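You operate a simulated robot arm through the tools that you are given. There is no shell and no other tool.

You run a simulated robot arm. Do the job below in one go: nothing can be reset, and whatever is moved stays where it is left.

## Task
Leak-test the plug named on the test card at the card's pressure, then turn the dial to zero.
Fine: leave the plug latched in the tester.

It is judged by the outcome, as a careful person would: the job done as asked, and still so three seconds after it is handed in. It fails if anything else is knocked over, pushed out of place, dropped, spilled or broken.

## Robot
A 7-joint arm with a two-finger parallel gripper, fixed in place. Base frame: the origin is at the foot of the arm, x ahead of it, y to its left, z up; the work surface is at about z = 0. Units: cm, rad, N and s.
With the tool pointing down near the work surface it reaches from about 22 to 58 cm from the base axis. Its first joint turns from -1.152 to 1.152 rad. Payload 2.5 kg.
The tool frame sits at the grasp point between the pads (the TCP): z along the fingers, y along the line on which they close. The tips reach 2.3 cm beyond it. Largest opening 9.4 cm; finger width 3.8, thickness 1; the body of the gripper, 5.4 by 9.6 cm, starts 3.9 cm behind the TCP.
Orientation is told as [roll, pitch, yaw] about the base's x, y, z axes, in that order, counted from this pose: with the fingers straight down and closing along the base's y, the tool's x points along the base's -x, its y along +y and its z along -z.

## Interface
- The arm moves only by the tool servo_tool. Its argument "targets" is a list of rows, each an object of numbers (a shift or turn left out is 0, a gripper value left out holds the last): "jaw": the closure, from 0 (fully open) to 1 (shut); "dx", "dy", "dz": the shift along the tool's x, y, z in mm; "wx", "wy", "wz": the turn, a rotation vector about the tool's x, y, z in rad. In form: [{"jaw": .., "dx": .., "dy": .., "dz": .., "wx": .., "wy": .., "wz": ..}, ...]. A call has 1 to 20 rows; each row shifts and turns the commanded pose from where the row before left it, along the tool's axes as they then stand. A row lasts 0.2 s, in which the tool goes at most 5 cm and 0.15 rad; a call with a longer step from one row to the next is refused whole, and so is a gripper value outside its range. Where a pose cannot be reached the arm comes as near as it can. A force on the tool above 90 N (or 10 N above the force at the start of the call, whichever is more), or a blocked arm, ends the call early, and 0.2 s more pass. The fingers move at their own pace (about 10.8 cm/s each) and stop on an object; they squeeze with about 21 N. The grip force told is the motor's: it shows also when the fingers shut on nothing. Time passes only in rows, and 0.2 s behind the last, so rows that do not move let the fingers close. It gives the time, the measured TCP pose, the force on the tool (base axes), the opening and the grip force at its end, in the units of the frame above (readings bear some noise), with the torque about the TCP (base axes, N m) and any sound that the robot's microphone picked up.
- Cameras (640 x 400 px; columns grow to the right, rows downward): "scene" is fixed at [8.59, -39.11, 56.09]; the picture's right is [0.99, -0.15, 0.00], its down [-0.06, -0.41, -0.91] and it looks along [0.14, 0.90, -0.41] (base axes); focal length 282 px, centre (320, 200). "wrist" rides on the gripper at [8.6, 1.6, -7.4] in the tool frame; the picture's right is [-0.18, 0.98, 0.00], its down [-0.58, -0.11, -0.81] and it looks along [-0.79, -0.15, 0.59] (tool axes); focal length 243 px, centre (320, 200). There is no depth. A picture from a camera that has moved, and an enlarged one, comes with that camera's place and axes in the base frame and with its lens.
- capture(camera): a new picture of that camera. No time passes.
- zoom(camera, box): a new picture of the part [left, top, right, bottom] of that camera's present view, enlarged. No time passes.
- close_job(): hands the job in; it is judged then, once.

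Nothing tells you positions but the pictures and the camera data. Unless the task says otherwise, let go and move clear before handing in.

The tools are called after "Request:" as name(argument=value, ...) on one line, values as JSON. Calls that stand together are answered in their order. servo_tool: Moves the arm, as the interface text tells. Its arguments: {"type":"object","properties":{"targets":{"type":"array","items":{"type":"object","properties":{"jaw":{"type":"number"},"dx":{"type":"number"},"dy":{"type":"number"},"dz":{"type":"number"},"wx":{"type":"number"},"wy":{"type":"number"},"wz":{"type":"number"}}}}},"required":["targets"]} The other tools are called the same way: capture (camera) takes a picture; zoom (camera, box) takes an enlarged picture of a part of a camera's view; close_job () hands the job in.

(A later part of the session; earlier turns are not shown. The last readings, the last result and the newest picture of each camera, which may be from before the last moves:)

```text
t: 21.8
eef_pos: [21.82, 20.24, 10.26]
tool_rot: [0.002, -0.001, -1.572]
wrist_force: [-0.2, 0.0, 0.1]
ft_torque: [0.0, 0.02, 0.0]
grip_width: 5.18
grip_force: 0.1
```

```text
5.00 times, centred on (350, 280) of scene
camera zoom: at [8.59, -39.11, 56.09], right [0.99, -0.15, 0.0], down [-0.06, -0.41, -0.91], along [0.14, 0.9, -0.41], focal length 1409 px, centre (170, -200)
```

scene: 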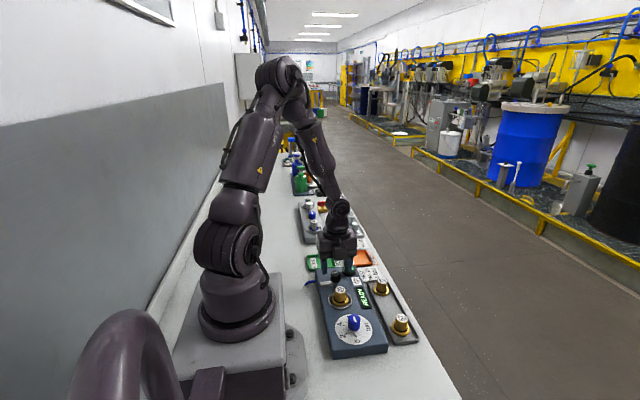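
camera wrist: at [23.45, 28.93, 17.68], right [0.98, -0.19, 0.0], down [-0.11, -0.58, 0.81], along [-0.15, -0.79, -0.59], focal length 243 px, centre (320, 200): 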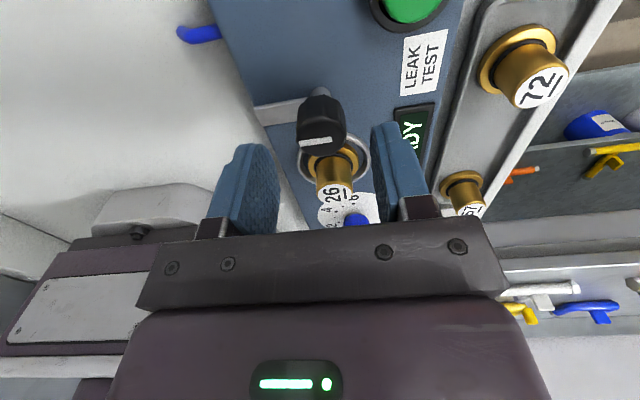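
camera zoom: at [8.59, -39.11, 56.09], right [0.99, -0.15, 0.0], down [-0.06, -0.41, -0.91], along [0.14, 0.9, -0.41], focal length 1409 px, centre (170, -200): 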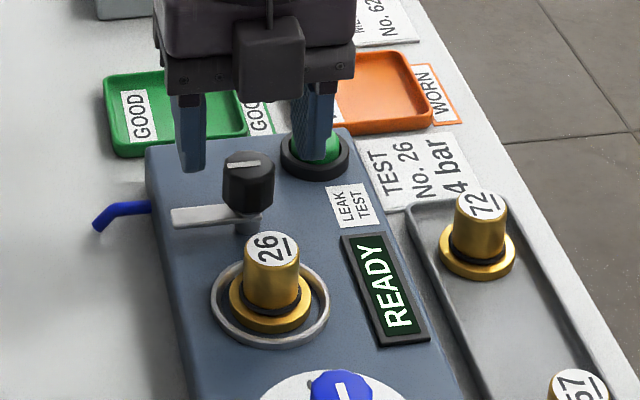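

The side view puts the knob at (21.92, 20.33), under 1 mm from the tool axis. I'll lower over it, with the fingers either side in x and above the lever, and grip.

Request:
servo_tool(targets=[{"dy": 0.7, "dz": 10}, {"dz": 10}, {"dz": 10}, {}, {"jaw": 1}, {"jaw": 1}, {"jaw": 1}])

Request:
zoom(camera="wrist", box=[220, 70, 420, 230])

Request:
zoom(camera="scene", box=[300, 240, 400, 320])

```text
t: 23.4
eef_pos: [21.85, 20.17, 7.07]
tool_rot: [0.001, 0.002, -1.572]
wrist_force: [8.0, 1.5, -11.1]
ft_torque: [0.84, 0.52, -0.06]
grip_width: 2.78
grip_force: 44.6
```

```text
2.50 times, centred on (320, 150) of wrist
camera zoom: at [23.51, 28.92, 14.63], right [0.98, -0.19, 0.0], down [-0.11, -0.58, 0.81], along [-0.15, -0.79, -0.59], focal length 606 px, centre (320, 325)
```

zoom: 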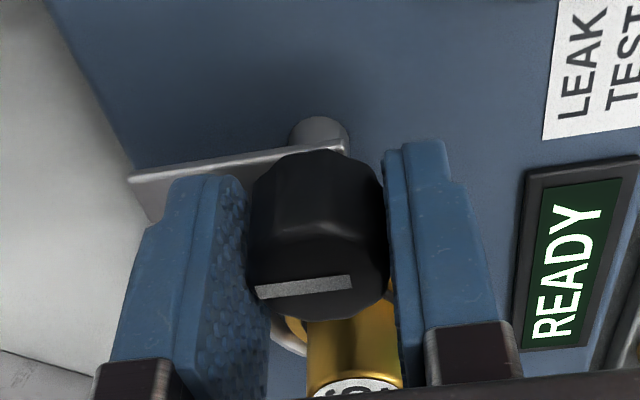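

```text
5.00 times, centred on (350, 280) of scene
camera zoom: at [8.59, -39.11, 56.09], right [0.99, -0.15, 0.0], down [-0.06, -0.41, -0.91], along [0.14, 0.9, -0.41], focal length 1409 px, centre (170, -200)
```

zoom: 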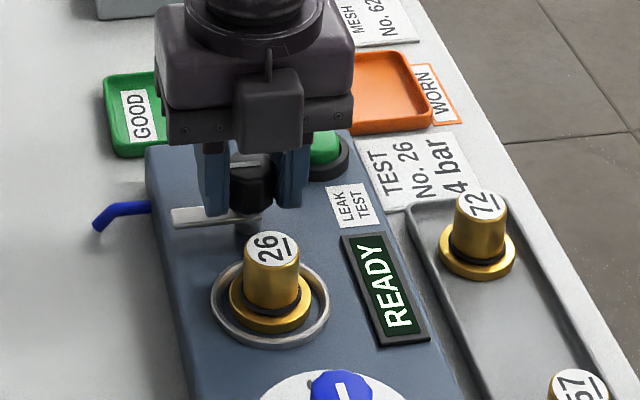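

The knob is gripped. I'll turn it counter-clockwise (seen from above) in small steps to swing the lever from -x toward the plug, checking halfway.

Request:
servo_tool(targets=[{"wz": -0.1}, {"wz": -0.1}, {"wz": -0.1}, {"wz": -0.1}, {"wz": -0.1}, {"wz": -0.1}, {}])

Request:
zoom(camera="scene", box=[300, 240, 400, 320])

Request:
zoom(camera="wrist", box=[220, 50, 420, 210])

```text
t: 25.0
eef_pos: [21.8, 20.28, 7.22]
tool_rot: [0.006, -0.001, -0.97]
wrist_force: [23.1, 10.0, -28.7]
ft_torque: [-0.47, 0.39, -0.05]
grip_width: 2.8
grip_force: 45.2
```

```text
5.00 times, centred on (350, 280) of scene
camera zoom: at [8.59, -39.11, 56.1], right [0.99, -0.15, 0.0], down [-0.06, -0.41, -0.91], along [0.14, 0.9, -0.41], focal length 1409 px, centre (170, -200)
```

zoom: 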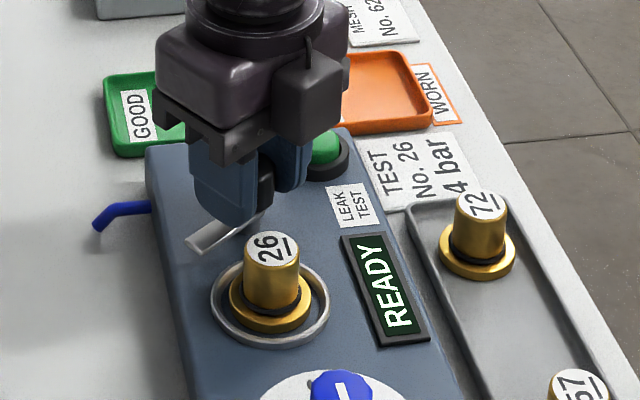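

```text
2.50 times, centred on (320, 130) of wrist
camera zoom: at [18.35, 28.32, 14.71], right [0.91, 0.4, 0.01], down [0.23, -0.54, 0.81], along [0.33, -0.74, -0.59], focal length 606 px, centre (320, 375)
```

zoom: 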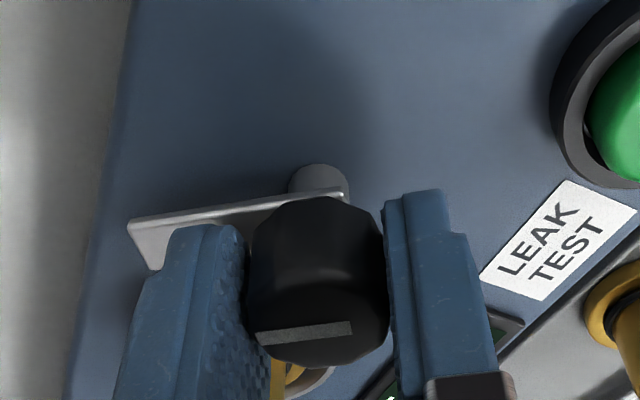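

The lever is swinging with the knob. I'll continue the turn, easing the small side load as I go.

Request:
servo_tool(targets=[{"dy": 0.4, "dz": 0.4}, {"wz": -0.1}, {"wz": -0.1}, {"wz": -0.1}, {"wz": -0.1}, {}])

Request:
zoom(camera="scene", box=[300, 240, 400, 320])

```text
t: 26.4
eef_pos: [21.88, 20.18, 7.22]
tool_rot: [0.002, -0.001, -0.57]
wrist_force: [16.3, 7.7, -2.6]
ft_torque: [0.03, 0.72, -0.04]
grip_width: 2.79
grip_force: 45.0
```

```text
5.00 times, centred on (350, 280) of scene
camera zoom: at [8.59, -39.11, 56.09], right [0.99, -0.15, 0.0], down [-0.06, -0.41, -0.91], along [0.14, 0.9, -0.41], focal length 1409 px, centre (170, -200)
```

zoom: 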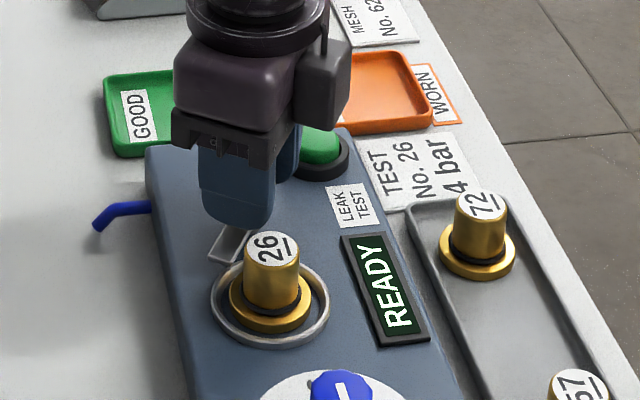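

Request:
servo_tool(targets=[{"wz": -0.095, "dy": 0.2}, {"wz": -0.095}, {"wz": -0.095}, {"wz": -0.095}, {}])

Request:
zoom(camera="scene", box=[300, 240, 400, 320])

Request:
capture(camera="wrist")

```text
t: 27.6
eef_pos: [22.0, 20.28, 7.29]
tool_rot: [0.003, -0.003, -0.19]
wrist_force: [15.5, 5.9, 16.4]
ft_torque: [-0.57, -0.05, 0.04]
grip_width: 2.78
grip_force: 45.2
```

```text
5.00 times, centred on (350, 280) of scene
camera zoom: at [8.58, -39.12, 56.09], right [0.99, -0.15, 0.0], down [-0.06, -0.41, -0.91], along [0.14, 0.9, -0.41], focal length 1409 px, centre (170, -200)
```

zoom: 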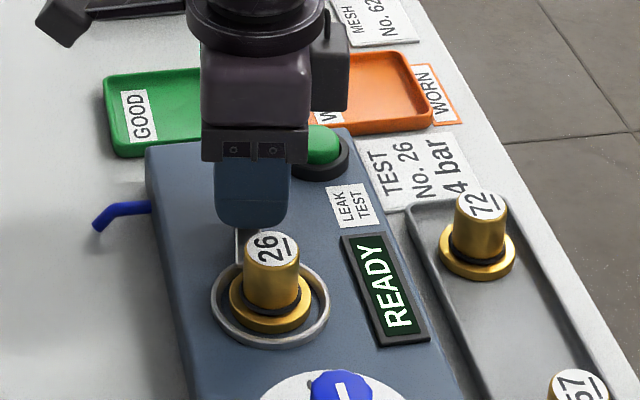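

```text
taken
camera wrist: at [13.77, 23.57, 14.69], right [0.37, 0.93, 0.0], down [0.55, -0.22, 0.81], along [0.75, -0.29, -0.59], focal length 243 px, centre (320, 200)
```

wrist: 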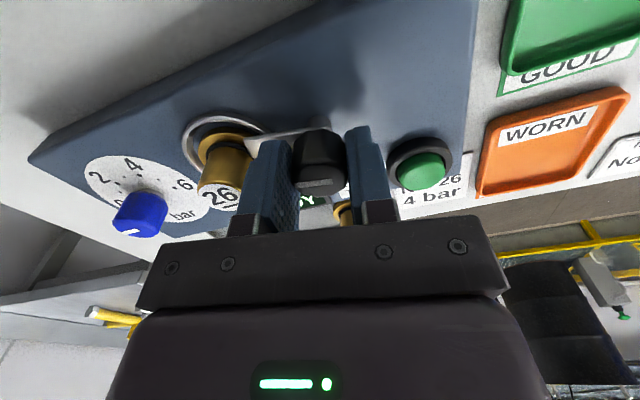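

Request:
servo_tool(targets=[{"wz": -0.095}, {"wz": -0.095}, {}])

Request:
zoom(camera="scene", box=[310, 260, 370, 308])

Request:
zoom(camera="wrist", box=[160, 60, 460, 230])

```text
t: 28.4
eef_pos: [21.94, 20.41, 7.15]
tool_rot: [0.001, -0.003, -0.003]
wrist_force: [17.5, 1.2, 26.6]
ft_torque: [-0.57, -0.04, -0.03]
grip_width: 2.78
grip_force: 44.8
```

```text
8.33 times, centred on (340, 284) of scene
camera zoom: at [8.58, -39.12, 56.09], right [0.99, -0.15, 0.0], down [-0.06, -0.41, -0.91], along [0.14, 0.9, -0.41], focal length 2349 px, centre (153, -500)
```

zoom: 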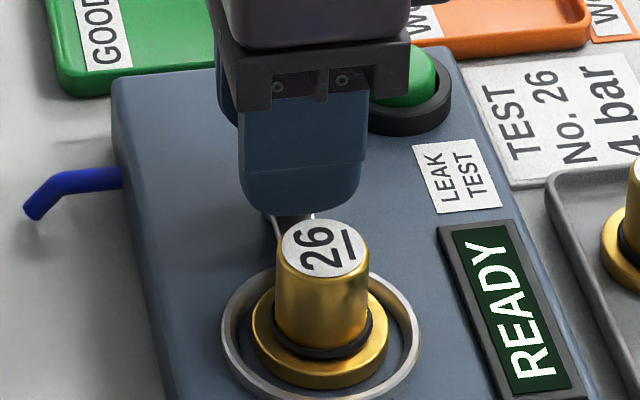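

```text
2.13 times, centred on (310, 145) of wrist
camera zoom: at [13.3, 22.0, 14.65], right [0.19, 0.98, 0.0], down [0.58, -0.11, 0.81], along [0.79, -0.15, -0.59], focal length 518 px, centre (341, 317)
```

zoom: 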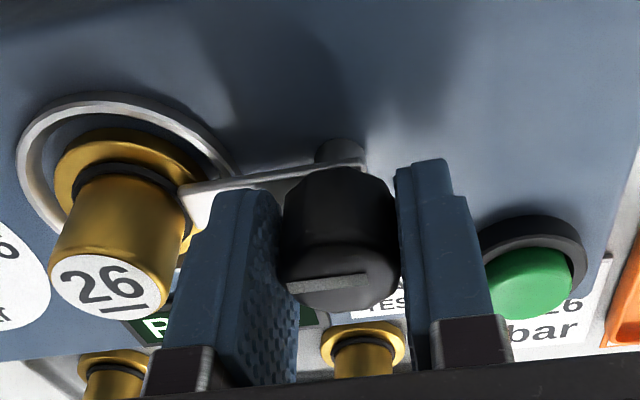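

The lever now points at the plug with its tip over the flange. I'll release the knob, rise, and check the latch and display.

Request:
servo_tool(targets=[{"jaw": 0.45}, {"jaw": 0.45}, {}, {"dz": -20}, {"dz": -40}, {"dz": -40}, {}, {}])

Request:
capture(camera="wrist")

Request:
zoom(camera="scene", box=[310, 260, 370, 308])

Request:
zoom(camera="wrist", box=[150, 0, 450, 150])

```text
t: 30.2
eef_pos: [21.58, 20.51, 17.28]
tool_rot: [0.001, -0.003, -0.001]
wrist_force: [0.7, 0.2, 0.3]
ft_torque: [-0.01, -0.02, -0.01]
grip_width: 5.15
grip_force: 0.2
```

```text
taken
camera wrist: at [13.06, 22.26, 24.78], right [0.19, 0.98, 0.0], down [0.58, -0.11, 0.81], along [0.79, -0.15, -0.59], focal length 243 px, centre (320, 200)
```

wrist: 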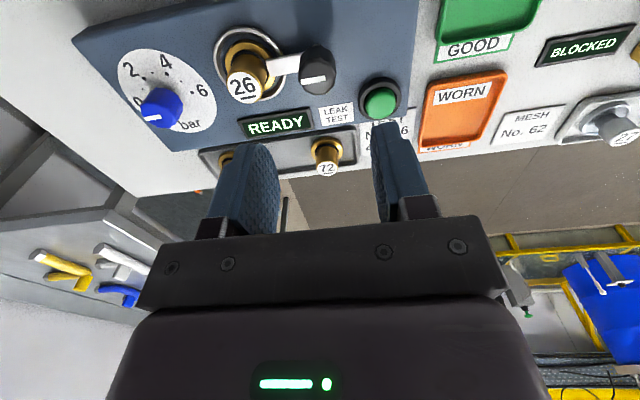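

```text
8.33 times, centred on (340, 284) of scene
camera zoom: at [8.59, -39.11, 56.09], right [0.99, -0.15, 0.0], down [-0.06, -0.41, -0.91], along [0.14, 0.9, -0.41], focal length 2349 px, centre (153, -500)
```

zoom: 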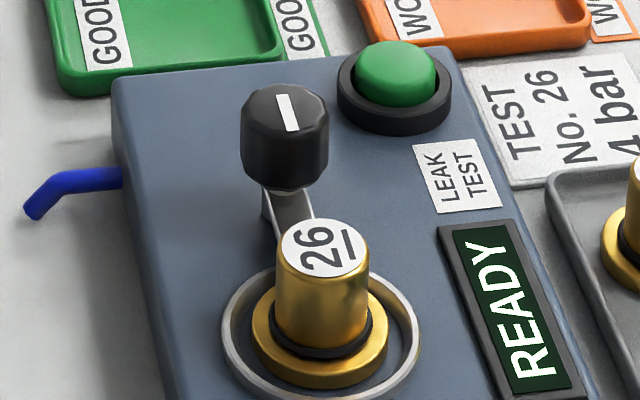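

```text
2.13 times, centred on (300, 75) of wrist
camera zoom: at [13.06, 22.26, 24.78], right [0.19, 0.98, 0.0], down [0.58, -0.11, 0.81], along [0.79, -0.15, -0.59], focal length 518 px, centre (363, 467)
```

zoom: 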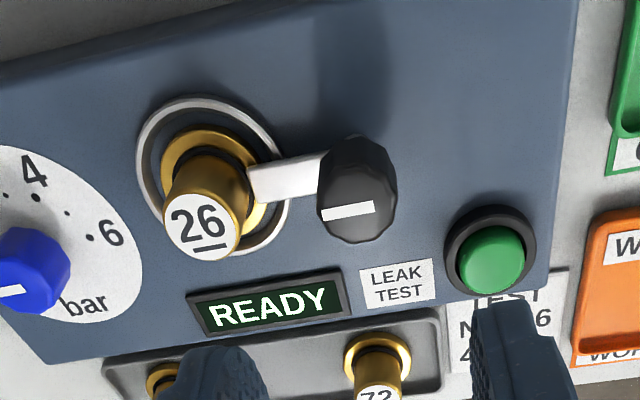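

The latch lever covers the flange. Now I'll go above the pressure dial to locate it.

Request:
servo_tool(targets=[{"dy": -37, "dx": -3.5}, {"dy": -37, "dx": -3.5}, {"dy": -37, "dx": -3.5}, {"dy": -36, "dx": -3.5}, {"dz": 30}, {"dz": 35}, {}, {}])

Request:
capture(camera="wrist")

Request:
zoom(camera="scene", box=[300, 260, 400, 360])

Request:
zoom(camera="wrist", box=[240, 20, 400, 200])

```text
t: 32.0
eef_pos: [23.07, 5.52, 10.43]
tool_rot: [-0.001, -0.001, -0.002]
wrist_force: [-0.3, -0.7, -0.1]
ft_torque: [0.0, 0.01, 0.02]
grip_width: 5.18
grip_force: 0.1
```

```text
taken
camera wrist: at [14.45, 7.27, 17.94], right [0.19, 0.98, 0.0], down [0.58, -0.11, 0.81], along [0.79, -0.15, -0.59], focal length 243 px, centre (320, 200)
```

wrist: 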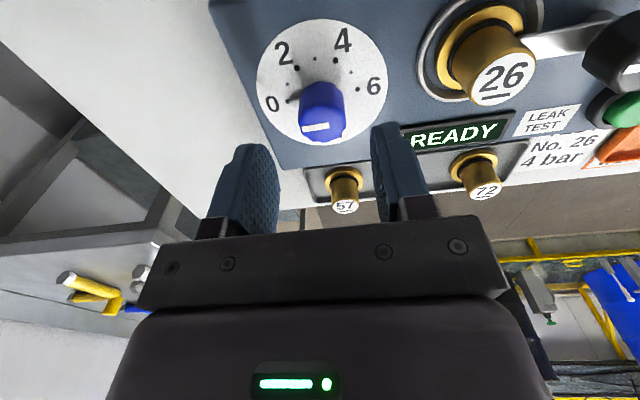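

```text
4.00 times, centred on (350, 310) of scene
camera zoom: at [8.59, -39.11, 56.09], right [0.99, -0.15, 0.0], down [-0.06, -0.41, -0.91], along [0.14, 0.9, -0.41], focal length 1127 px, centre (200, -240)
```

zoom: 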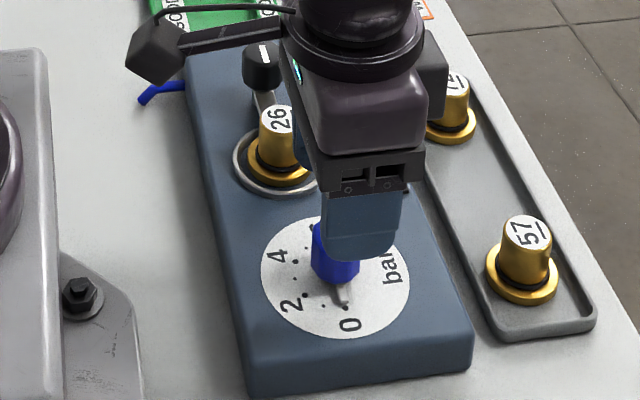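

```text
2.22 times, centred on (320, 110) of wrist
camera zoom: at [14.45, 7.27, 17.94], right [0.19, 0.98, 0.0], down [0.58, -0.11, 0.81], along [0.79, -0.15, -0.59], focal length 539 px, centre (320, 400)
```

zoom: 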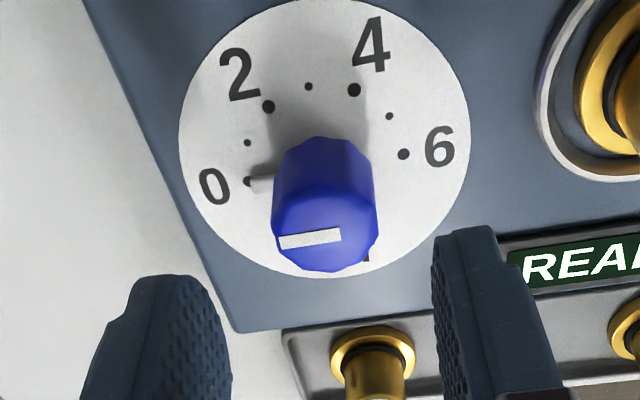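

The dial's dots are 30° per bar, clockwise from above, so 0 to 4 is a 120° clockwise turn. Its centre is about (23.2, 5.74). I'll turn the tool a quarter turn to measure its x accurately.

Request:
servo_tool(targets=[{"dx": -1.5, "dy": 0.7, "wz": 0.1428}, {"wz": 0.1428}, {"wz": 0.1428}, {"wz": 0.1428}, {"wz": 0.1428}, {"wz": 0.1428}, {"wz": 0.1428}, {"wz": 0.1428}, {"wz": 0.1428}, {"wz": 0.1428}, {"wz": 0.1428}, {}, {}])

Request:
capture(camera="wrist")

Request:
zoom(camera="wrist", box=[240, 20, 400, 200])

Request:
zoom(camera="scene", box=[300, 260, 400, 360])

```text
t: 34.8
eef_pos: [23.27, 5.5, 10.7]
tool_rot: [0.001, 0.001, -1.572]
wrist_force: [-0.5, -0.5, -0.4]
ft_torque: [0.01, 0.03, -0.02]
grip_width: 5.16
grip_force: 0.1
```

```text
taken
camera wrist: at [25.05, 14.32, 18.14], right [0.98, -0.19, 0.0], down [-0.11, -0.58, 0.81], along [-0.15, -0.79, -0.59], focal length 243 px, centre (320, 200)
```

wrist: 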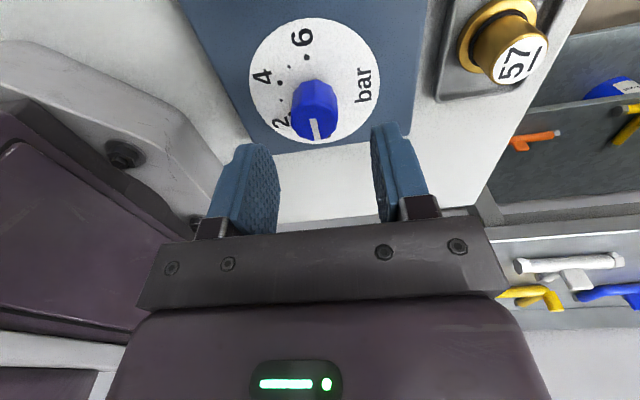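

```text
2.22 times, centred on (320, 110) of wrist
camera zoom: at [25.05, 14.32, 18.14], right [0.98, -0.19, 0.0], down [-0.11, -0.58, 0.81], along [-0.15, -0.79, -0.59], focal length 539 px, centre (320, 400)
```

zoom: 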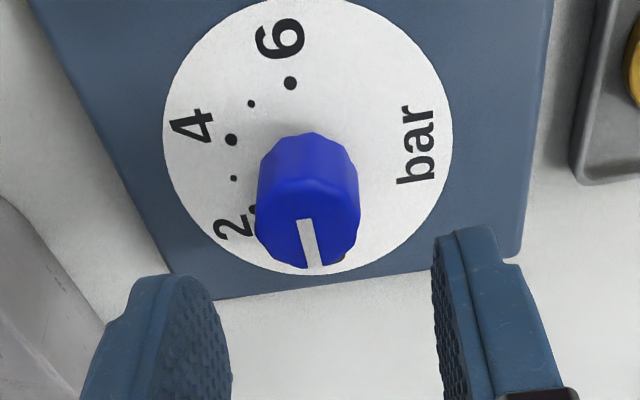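

```text
4.00 times, centred on (350, 310) of scene
camera zoom: at [8.59, -39.11, 56.09], right [0.99, -0.15, 0.0], down [-0.06, -0.41, -0.91], along [0.14, 0.9, -0.41], focal length 1127 px, centre (200, -240)
```

zoom: 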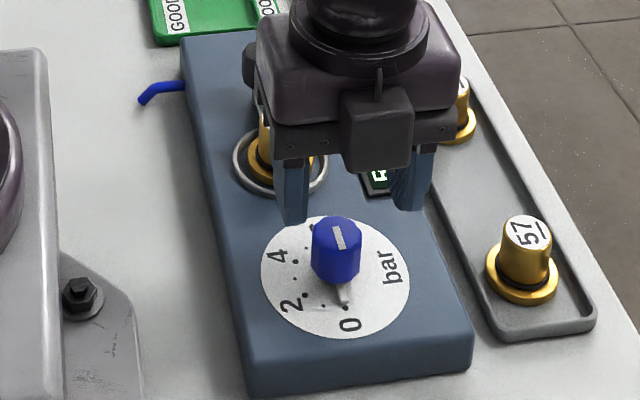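

The dial knob's centre is at about (23.1, 5.75); the tool is about 3 mm too far in x. I'll correct that and turn back to the starting angle for the 120° turn, then check once more.

Request:
servo_tool(targets=[{"dy": -3.4, "dx": 0.3}, {"wz": -0.14}, {"wz": -0.14}, {"wz": -0.14}, {"wz": -0.14}, {"wz": -0.14}, {"wz": -0.14}, {"wz": -0.14}, {"wz": -0.14}, {"wz": -0.14}, {"wz": -0.14}, {"wz": -0.14}, {"wz": -0.14}, {"wz": -0.14}, {"wz": -0.1}, {}, {}, {}])

Request:
capture(camera="wrist")

Request:
zoom(camera="wrist", box=[240, 20, 400, 200])

Request:
zoom(camera="scene", box=[300, 260, 400, 360])

```text
t: 38.6
eef_pos: [22.93, 5.46, 10.65]
tool_rot: [0.001, -0.002, 0.348]
wrist_force: [0.0, 0.7, -0.1]
ft_torque: [-0.01, 0.0, 0.02]
grip_width: 5.16
grip_force: 0.0
```

```text
taken
camera wrist: at [14.39, 4.19, 18.13], right [-0.16, 0.99, 0.0], down [0.58, 0.1, 0.81], along [0.8, 0.13, -0.59], focal length 243 px, centre (320, 200)
```

wrist: 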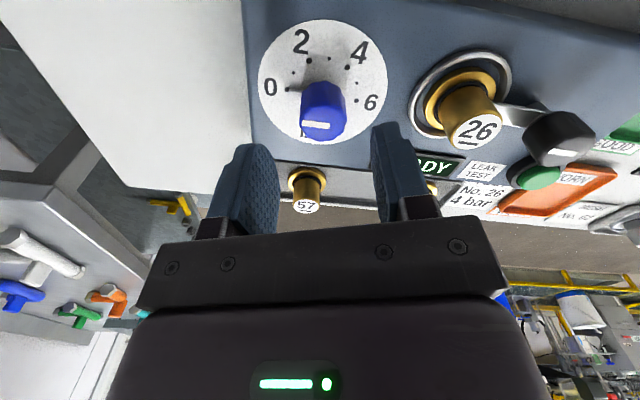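

```text
2.22 times, centred on (320, 110) of wrist
camera zoom: at [14.39, 4.19, 18.13], right [-0.16, 0.99, 0.0], down [0.58, 0.1, 0.81], along [0.8, 0.13, -0.59], focal length 539 px, centre (320, 400)
```

zoom: 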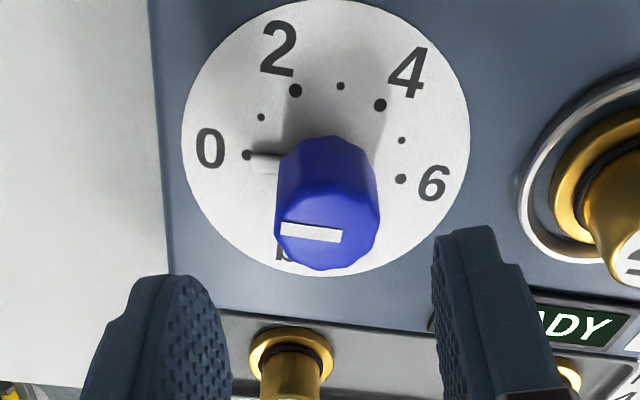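

```text
4.00 times, centred on (350, 310) of scene
camera zoom: at [8.59, -39.11, 56.09], right [0.99, -0.15, 0.0], down [-0.06, -0.41, -0.91], along [0.14, 0.9, -0.41], focal length 1127 px, centre (200, -240)
```

zoom: 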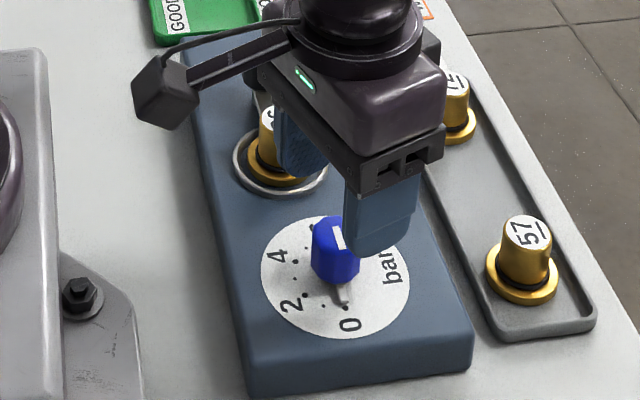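

Request:
servo_tool(targets=[{"dx": -1.0, "dy": 1.3, "dz": 14}, {"dz": 14}, {"dz": 13}, {}, {}])

Request:
zoom(camera="wrist", box=[220, 50, 420, 220])

Request:
zoom(camera="scene", box=[300, 260, 400, 360])

```text
t: 39.8
eef_pos: [22.97, 5.61, 6.5]
tool_rot: [-0.001, 0.0, 0.346]
wrist_force: [-0.3, 0.1, 0.9]
ft_torque: [0.0, -0.01, 0.04]
grip_width: 5.16
grip_force: 0.0
```

```text
2.35 times, centred on (320, 135) of wrist
camera zoom: at [14.39, 4.36, 13.98], right [-0.16, 0.99, 0.0], down [0.58, 0.1, 0.81], along [0.8, 0.13, -0.59], focal length 571 px, centre (320, 353)
```

zoom: 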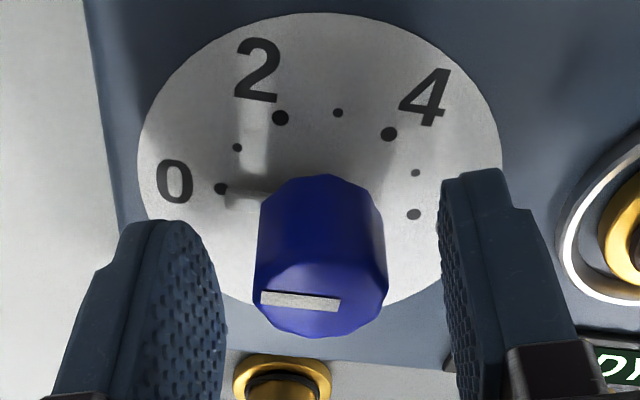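

```text
4.00 times, centred on (350, 310) of scene
camera zoom: at [8.59, -39.11, 56.09], right [0.99, -0.15, 0.0], down [-0.06, -0.41, -0.91], along [0.14, 0.9, -0.41], focal length 1127 px, centre (200, -240)
```

zoom: 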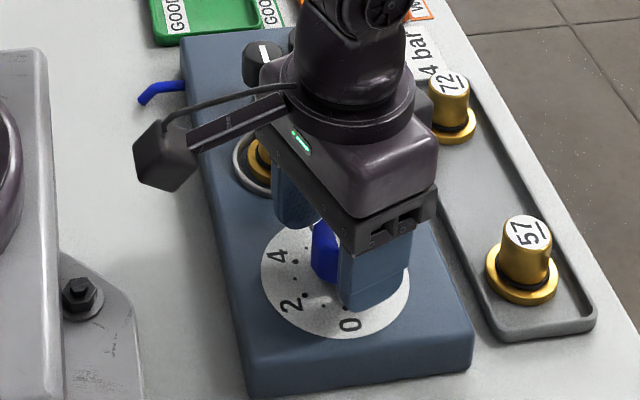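

Centred on the dial knob. I'll grip it now.

Request:
servo_tool(targets=[{"dx": -0.6}, {"jaw": 1}, {"jaw": 1}, {"jaw": 1}])

Request:
zoom(camera="wrist", box=[220, 50, 420, 220])

```text
t: 40.8
eef_pos: [23.09, 5.75, 6.62]
tool_rot: [-0.001, -0.003, 0.348]
wrist_force: [2.2, -5.3, -4.4]
ft_torque: [0.08, -0.18, -0.06]
grip_width: 2.75
grip_force: 44.8
```

```text
2.35 times, centred on (320, 135) of wrist
camera zoom: at [14.44, 4.39, 14.01], right [-0.16, 0.99, 0.0], down [0.58, 0.1, 0.81], along [0.8, 0.13, -0.59], focal length 571 px, centre (320, 353)
```

zoom: 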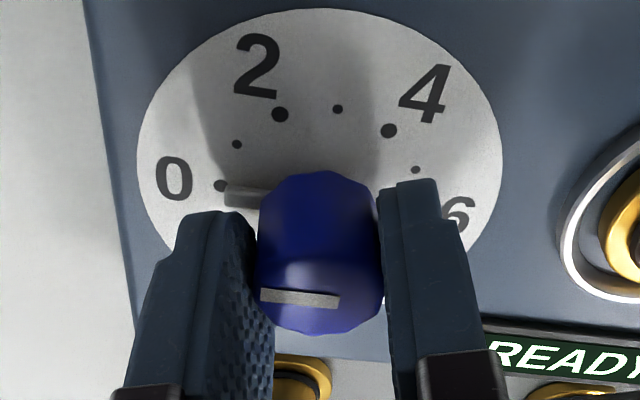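

Gripped with little side load. Turning clockwise toward 4 bar, first half.

Request:
servo_tool(targets=[{"wz": 0.1047}, {"wz": 0.1047}, {"wz": 0.1047}, {"wz": 0.1047}, {"wz": 0.1047}, {"wz": 0.1047}, {"wz": 0.1047}, {"wz": 0.1047}, {"wz": 0.1047}, {"wz": 0.1047}, {}])

Request:
zoom(camera="wrist", box=[220, 50, 420, 220])

Request:
zoom(camera="scene", box=[300, 260, 400, 360])

```text
t: 43.2
eef_pos: [23.01, 5.74, 6.56]
tool_rot: [-0.002, -0.002, -0.704]
wrist_force: [-5.4, -32.2, -8.5]
ft_torque: [0.02, 0.0, -0.01]
grip_width: 2.74
grip_force: 44.8
```

```text
2.35 times, centred on (320, 135) of wrist
camera zoom: at [17.58, 12.63, 14.01], right [0.78, 0.63, 0.0], down [0.37, -0.46, 0.81], along [0.51, -0.63, -0.59], focal length 571 px, centre (320, 353)
```

zoom: 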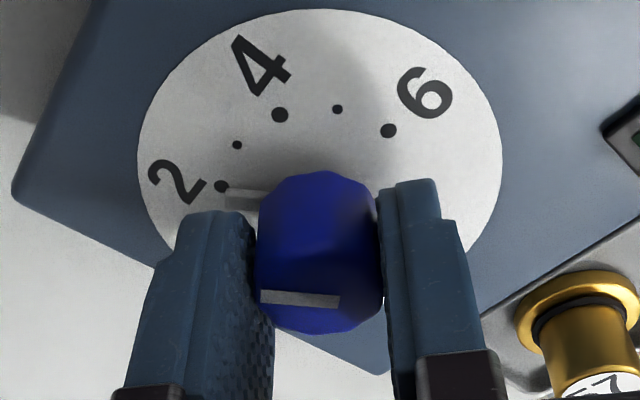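

```text
4.00 times, centred on (350, 310) of scene
camera zoom: at [8.59, -39.11, 56.09], right [0.99, -0.15, 0.0], down [-0.06, -0.41, -0.91], along [0.14, 0.9, -0.41], focal length 1127 px, centre (200, -240)
```

zoom: 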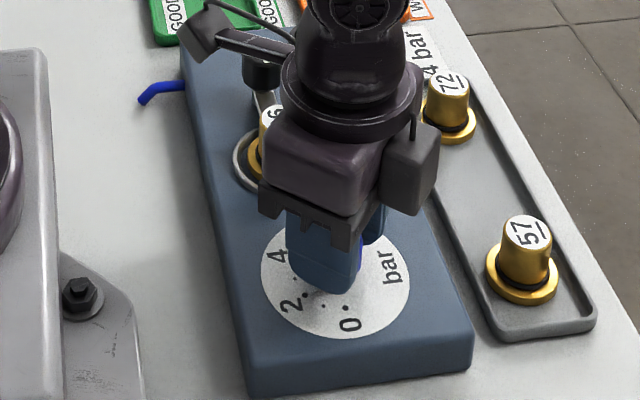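

The pointer is exactly at 2. I'll ease the side load slightly and turn the remaining 60° to 4.

Request:
servo_tool(targets=[{"dy": -0.4, "dx": -0.2}, {"wz": 0.1047}, {"wz": 0.1047}, {"wz": 0.1047}, {"wz": 0.1047}, {"wz": 0.1047}, {"wz": 0.1047}, {"wz": 0.1047}, {"wz": 0.1047}, {"wz": 0.1047}, {"wz": 0.1047}, {}])

Request:
zoom(camera="wrist", box=[220, 50, 420, 220])

Request:
zoom(camera="scene", box=[300, 260, 400, 360])

```text
t: 45.8
eef_pos: [22.94, 5.65, 6.55]
tool_rot: [-0.001, 0.0, -1.749]
wrist_force: [-12.6, -8.4, 30.5]
ft_torque: [-0.1, 0.25, -0.04]
grip_width: 2.69
grip_force: 45.3
```

```text
2.35 times, centred on (320, 135) of wrist
camera zoom: at [26.22, 14.06, 13.97], right [0.93, -0.35, 0.0], down [-0.21, -0.55, 0.81], along [-0.29, -0.75, -0.59], focal length 571 px, centre (320, 353)
```

zoom: 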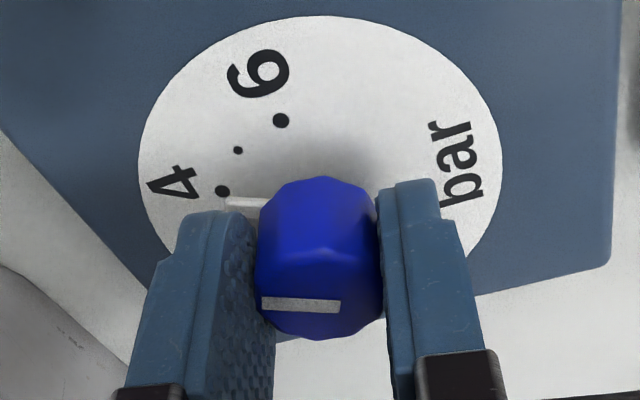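

```text
4.00 times, centred on (350, 310) of scene
camera zoom: at [8.58, -39.11, 56.09], right [0.99, -0.15, 0.0], down [-0.06, -0.41, -0.91], along [0.14, 0.9, -0.41], focal length 1127 px, centre (200, -240)
```

zoom: 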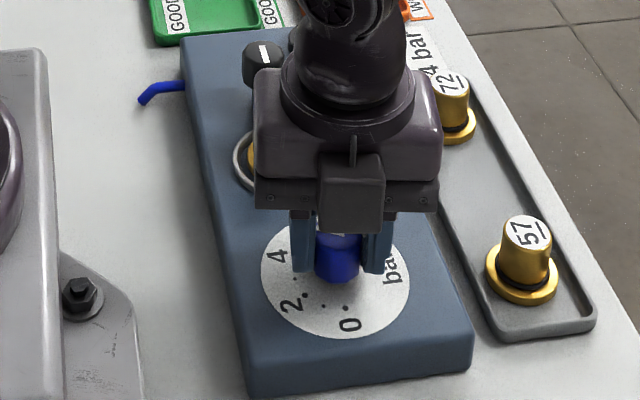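

Request:
zoom(camera="wrist", box=[270, 95, 330, 145])

```text
8.00 times, centred on (300, 120) of wrist
camera zoom: at [26.22, 14.06, 13.97], right [0.93, -0.35, 0.0], down [-0.21, -0.55, 0.81], along [-0.29, -0.75, -0.59], focal length 1941 px, centre (480, 840)
```

zoom: 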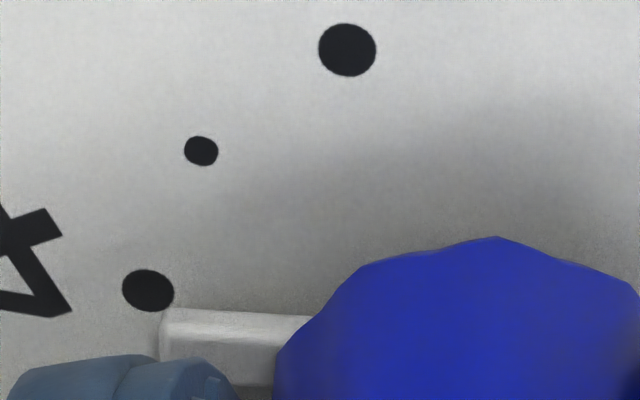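

The pointer is at or very near 4, but one finger partly hides it. I'll release, rise straight up, and check the setting from above.

Request:
servo_tool(targets=[{"jaw": 0.45}, {"jaw": 0.45}, {}, {"dz": -30}, {"dz": -30}, {}, {}])

Request:
capture(camera="wrist")

Request:
zoom(camera="wrist", box=[270, 10, 370, 110])

Request:
zoom(camera="scene", box=[310, 290, 380, 350])

```text
t: 47.4
eef_pos: [23.16, 5.45, 12.46]
tool_rot: [0.002, 0.0, -1.748]
wrist_force: [-0.3, -1.2, 0.0]
ft_torque: [0.0, 0.02, 0.03]
grip_width: 5.19
grip_force: 0.0
```

```text
taken
camera wrist: at [26.36, 13.85, 19.9], right [0.94, -0.35, 0.0], down [-0.21, -0.55, 0.81], along [-0.28, -0.75, -0.59], focal length 243 px, centre (320, 200)
```

wrist: 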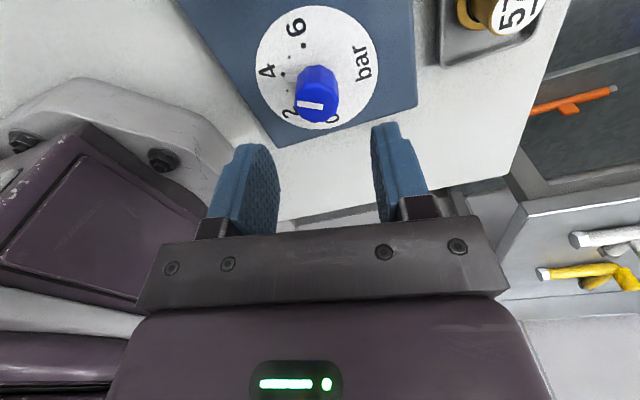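

```text
4.00 times, centred on (320, 60) of wrist
camera zoom: at [26.36, 13.85, 19.9], right [0.94, -0.35, 0.0], down [-0.21, -0.55, 0.81], along [-0.28, -0.75, -0.59], focal length 970 px, centre (320, 760)
```

zoom: 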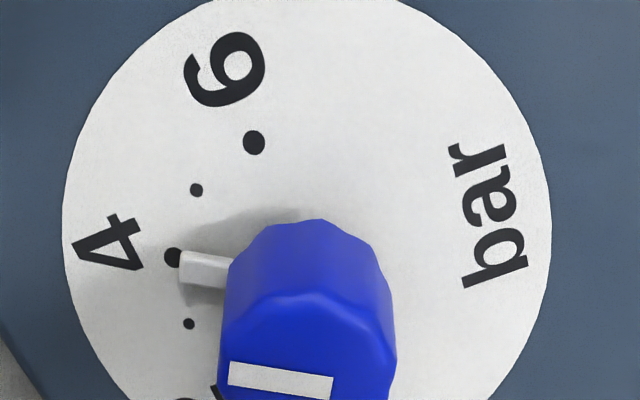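

```text
6.67 times, centred on (345, 320) of scene
camera zoom: at [8.59, -39.11, 56.09], right [0.99, -0.15, 0.0], down [-0.06, -0.41, -0.91], along [0.14, 0.9, -0.41], focal length 1879 px, centre (153, -600)
```

zoom: 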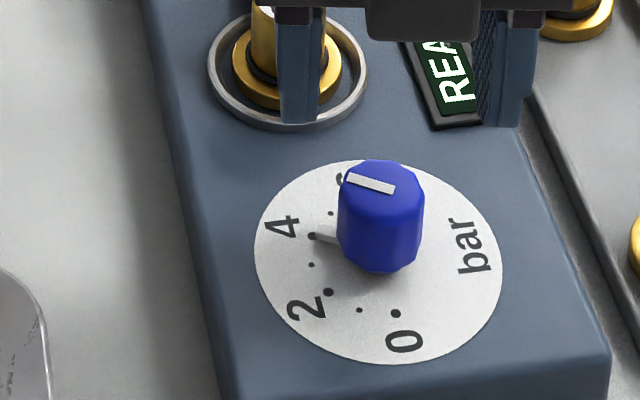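

The pointer sits right at 4 bar. Now I'll turn the tool back, close the fingers and go above the green test button.

Request:
servo_tool(targets=[{"dz": -40, "jaw": 1}, {"wz": -0.1457}, {"wz": -0.1457}, {"wz": -0.1457}, {"wz": -0.1457}, {"wz": -0.1457}, {"wz": -0.1457}, {"wz": -0.1457}, {"wz": -0.1457}, {"wz": -0.1457}, {"wz": -0.1457}, {"wz": -0.1457}, {"wz": -0.1457}, {}])

Request:
servo_tool(targets=[{"dy": 40, "dx": -6}, {"dy": 40, "dx": -6}, {"dy": 40, "dx": -6}, {"dy": 40, "dx": -6}, {"dy": 38, "dx": -6}, {"dz": 25}, {"dz": 20}, {}, {}])

Request:
capture(camera="wrist")

Request:
zoom(camera="scene", box=[300, 240, 400, 340])

```text
t: 50.4
eef_pos: [23.13, 5.61, 16.68]
tool_rot: [0.0, -0.002, 0.005]
wrist_force: [-0.3, 0.7, 0.0]
ft_torque: [-0.03, 0.01, -0.01]
grip_width: 0.03
grip_force: 20.9
```

```text
t: 52.4
eef_pos: [25.86, 25.54, 12.15]
tool_rot: [0.0, -0.001, 0.002]
wrist_force: [0.1, -0.8, -0.9]
ft_torque: [-0.05, 0.01, 0.0]
grip_width: 0.0
grip_force: 21.0
```

```text
taken
camera wrist: at [17.26, 27.22, 19.57], right [0.18, 0.98, 0.0], down [0.58, -0.11, 0.81], along [0.79, -0.15, -0.59], focal length 243 px, centre (320, 200)
```

wrist: 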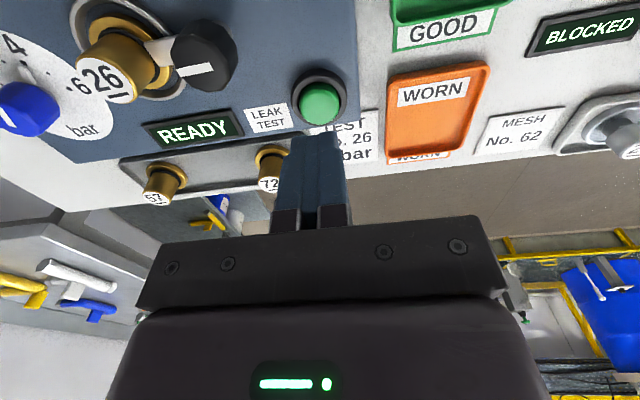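

```text
4.00 times, centred on (350, 290) of scene
camera zoom: at [8.59, -39.11, 56.09], right [0.99, -0.15, 0.0], down [-0.06, -0.41, -0.91], along [0.14, 0.9, -0.41], focal length 1127 px, centre (200, -160)
```

zoom: 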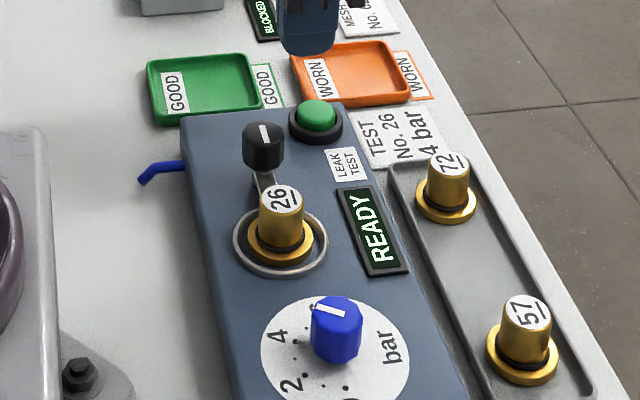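

The button is at about (26.65, 25.47). I'll centre on it and lower to just above.

Request:
servo_tool(targets=[{"dx": -8, "dy": -1.5}, {"dz": 20}, {"dz": 22}, {}, {}])

Request:
zoom(camera="wrist", box=[240, 50, 400, 210])

Request:
zoom(camera="scene", box=[310, 230, 390, 300])

```text
t: 53.6
eef_pos: [26.79, 25.24, 7.92]
tool_rot: [0.0, -0.003, 0.002]
wrist_force: [-0.5, 0.0, 1.2]
ft_torque: [0.02, 0.01, -0.01]
grip_width: 0.0
grip_force: 20.7
```

```text
2.50 times, centred on (320, 130) of wrist
camera zoom: at [18.17, 26.97, 15.43], right [0.18, 0.98, 0.0], down [0.58, -0.11, 0.81], along [0.79, -0.15, -0.59], focal length 606 px, centre (320, 375)
```

zoom: 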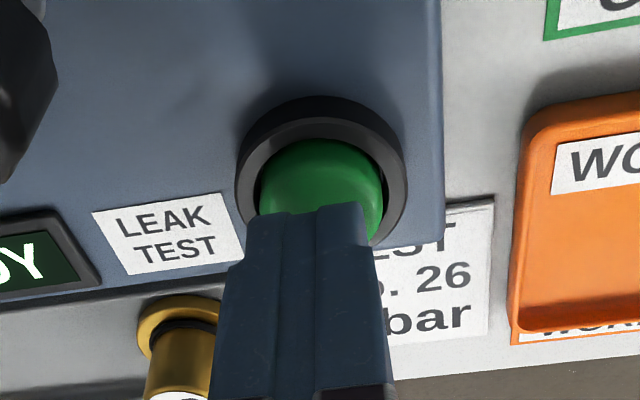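

```text
5.71 times, centred on (350, 265) of scene
camera zoom: at [8.59, -39.11, 56.09], right [0.99, -0.15, 0.0], down [-0.06, -0.41, -0.91], along [0.14, 0.9, -0.41], focal length 1611 px, centre (149, -171)
```

zoom: 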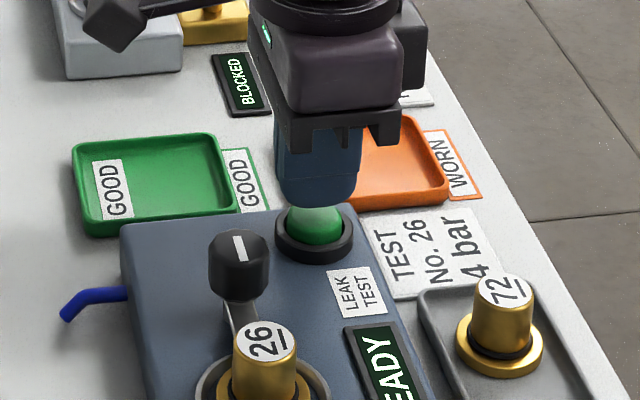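

Request:
servo_tool(targets=[{"dz": 4}, {"dz": 4}, {"dz": 2}, {"dz": 2}, {}])

Request:
zoom(camera="scene", box=[310, 230, 390, 310])

```text
t: 54.8
eef_pos: [26.68, 25.39, 6.82]
tool_rot: [0.0, -0.001, 0.001]
wrist_force: [0.3, -0.3, 1.9]
ft_torque: [0.01, 0.04, 0.0]
grip_width: 0.0
grip_force: 21.4
```

```text
5.00 times, centred on (350, 270) of scene
camera zoom: at [8.59, -39.11, 56.09], right [0.99, -0.15, 0.0], down [-0.06, -0.41, -0.91], along [0.14, 0.9, -0.41], focal length 1409 px, centre (170, -150)
```

zoom: 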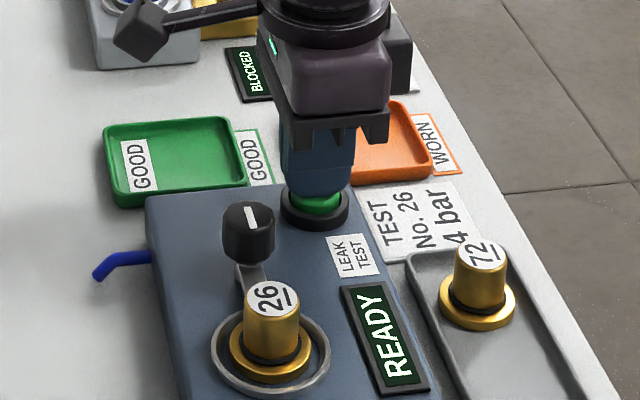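

Request:
servo_tool(targets=[{"dz": 1}, {"dz": 1}, {"dz": 1}, {"dz": 1}, {}])

Request:
zoom(camera="scene", box=[310, 230, 390, 310])

```text
t: 56.0
eef_pos: [26.92, 25.39, 6.28]
tool_rot: [-0.001, -0.002, 0.003]
wrist_force: [-1.0, -0.2, 3.0]
ft_torque: [-0.01, 0.06, -0.01]
grip_width: 0.0
grip_force: 20.9
heard: click
```

```text
5.00 times, centred on (350, 270) of scene
camera zoom: at [8.59, -39.11, 56.09], right [0.99, -0.15, 0.0], down [-0.06, -0.41, -0.91], along [0.14, 0.9, -0.41], focal length 1409 px, centre (170, -150)
```

zoom: 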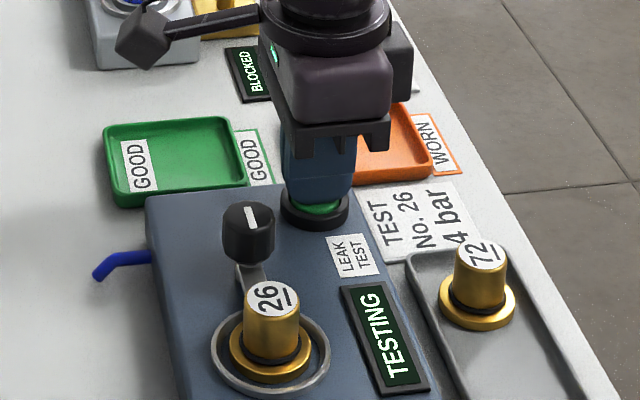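

The button clicked and the display now says TESTING. I'll back off the button, move up, and wait for the result without touching anything.

Request:
servo_tool(targets=[{"dz": -20}, {"dz": -40}, {"dz": -40}, {}, {}])

Request:
zoom(camera="scene", box=[310, 250, 390, 330])

```text
t: 57.2
eef_pos: [27.17, 25.46, 16.41]
tool_rot: [-0.001, -0.001, 0.003]
wrist_force: [-1.4, 0.7, -0.5]
ft_torque: [-0.01, 0.02, -0.01]
grip_width: 0.0
grip_force: 20.9
```

```text
5.00 times, centred on (350, 290) of scene
camera zoom: at [8.59, -39.11, 56.09], right [0.99, -0.15, 0.0], down [-0.06, -0.41, -0.91], along [0.14, 0.9, -0.41], focal length 1409 px, centre (170, -250)
```

zoom: 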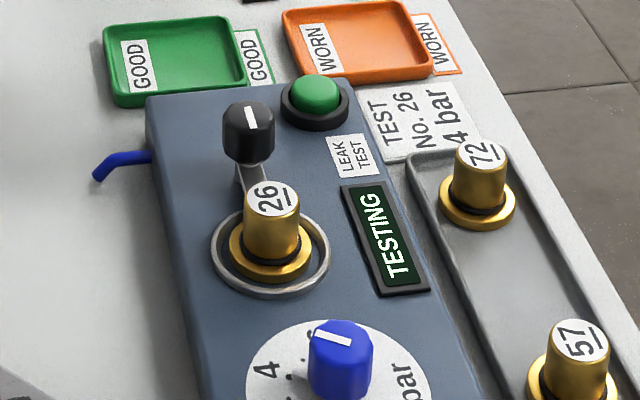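

Request:
servo_tool(targets=[{}, {}, {}, {}, {}, {}, {}, {}, {}, {}, {}, {}])

Request:
zoom(camera="scene", box=[310, 250, 390, 330])

```text
t: 59.8
eef_pos: [27.02, 25.57, 16.47]
tool_rot: [0.0, -0.001, 0.003]
wrist_force: [-0.2, 0.1, 0.1]
ft_torque: [-0.02, 0.0, -0.02]
grip_width: 0.02
grip_force: 21.0
```

```text
5.00 times, centred on (350, 290) of scene
camera zoom: at [8.59, -39.11, 56.09], right [0.99, -0.15, 0.0], down [-0.06, -0.41, -0.91], along [0.14, 0.9, -0.41], focal length 1409 px, centre (170, -250)
```

zoom: 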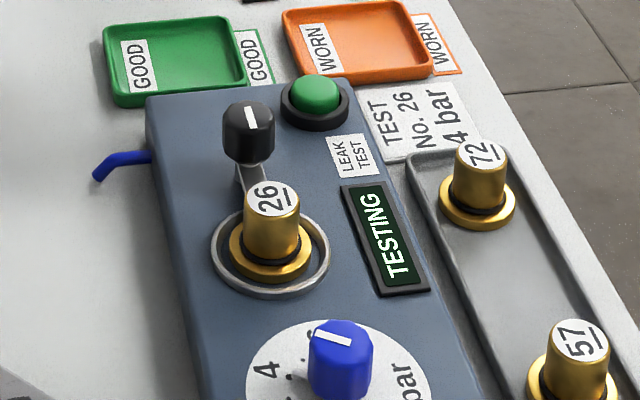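

The display still says TESTING, so I'll keep waiting.

Request:
servo_tool(targets=[{}, {}, {}, {}, {}, {}, {}, {}, {}, {}, {}, {}, {}, {}, {}, {}, {}, {}, {}, {}])

Request:
zoom(camera="scene", box=[310, 250, 390, 330])

```text
t: 64.0
eef_pos: [27.13, 25.4, 16.45]
tool_rot: [-0.001, -0.003, 0.001]
wrist_force: [0.6, -0.2, -0.4]
ft_torque: [-0.02, -0.02, 0.03]
grip_width: 0.01
grip_force: 20.5
```

```text
5.00 times, centred on (350, 290) of scene
camera zoom: at [8.59, -39.11, 56.09], right [0.99, -0.15, 0.0], down [-0.06, -0.41, -0.91], along [0.14, 0.9, -0.41], focal length 1409 px, centre (170, -250)
```

zoom: 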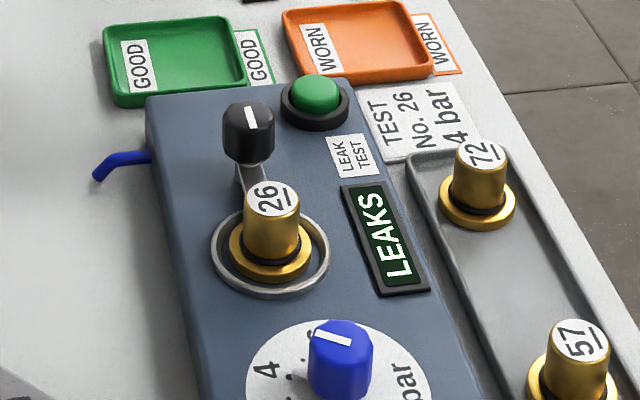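

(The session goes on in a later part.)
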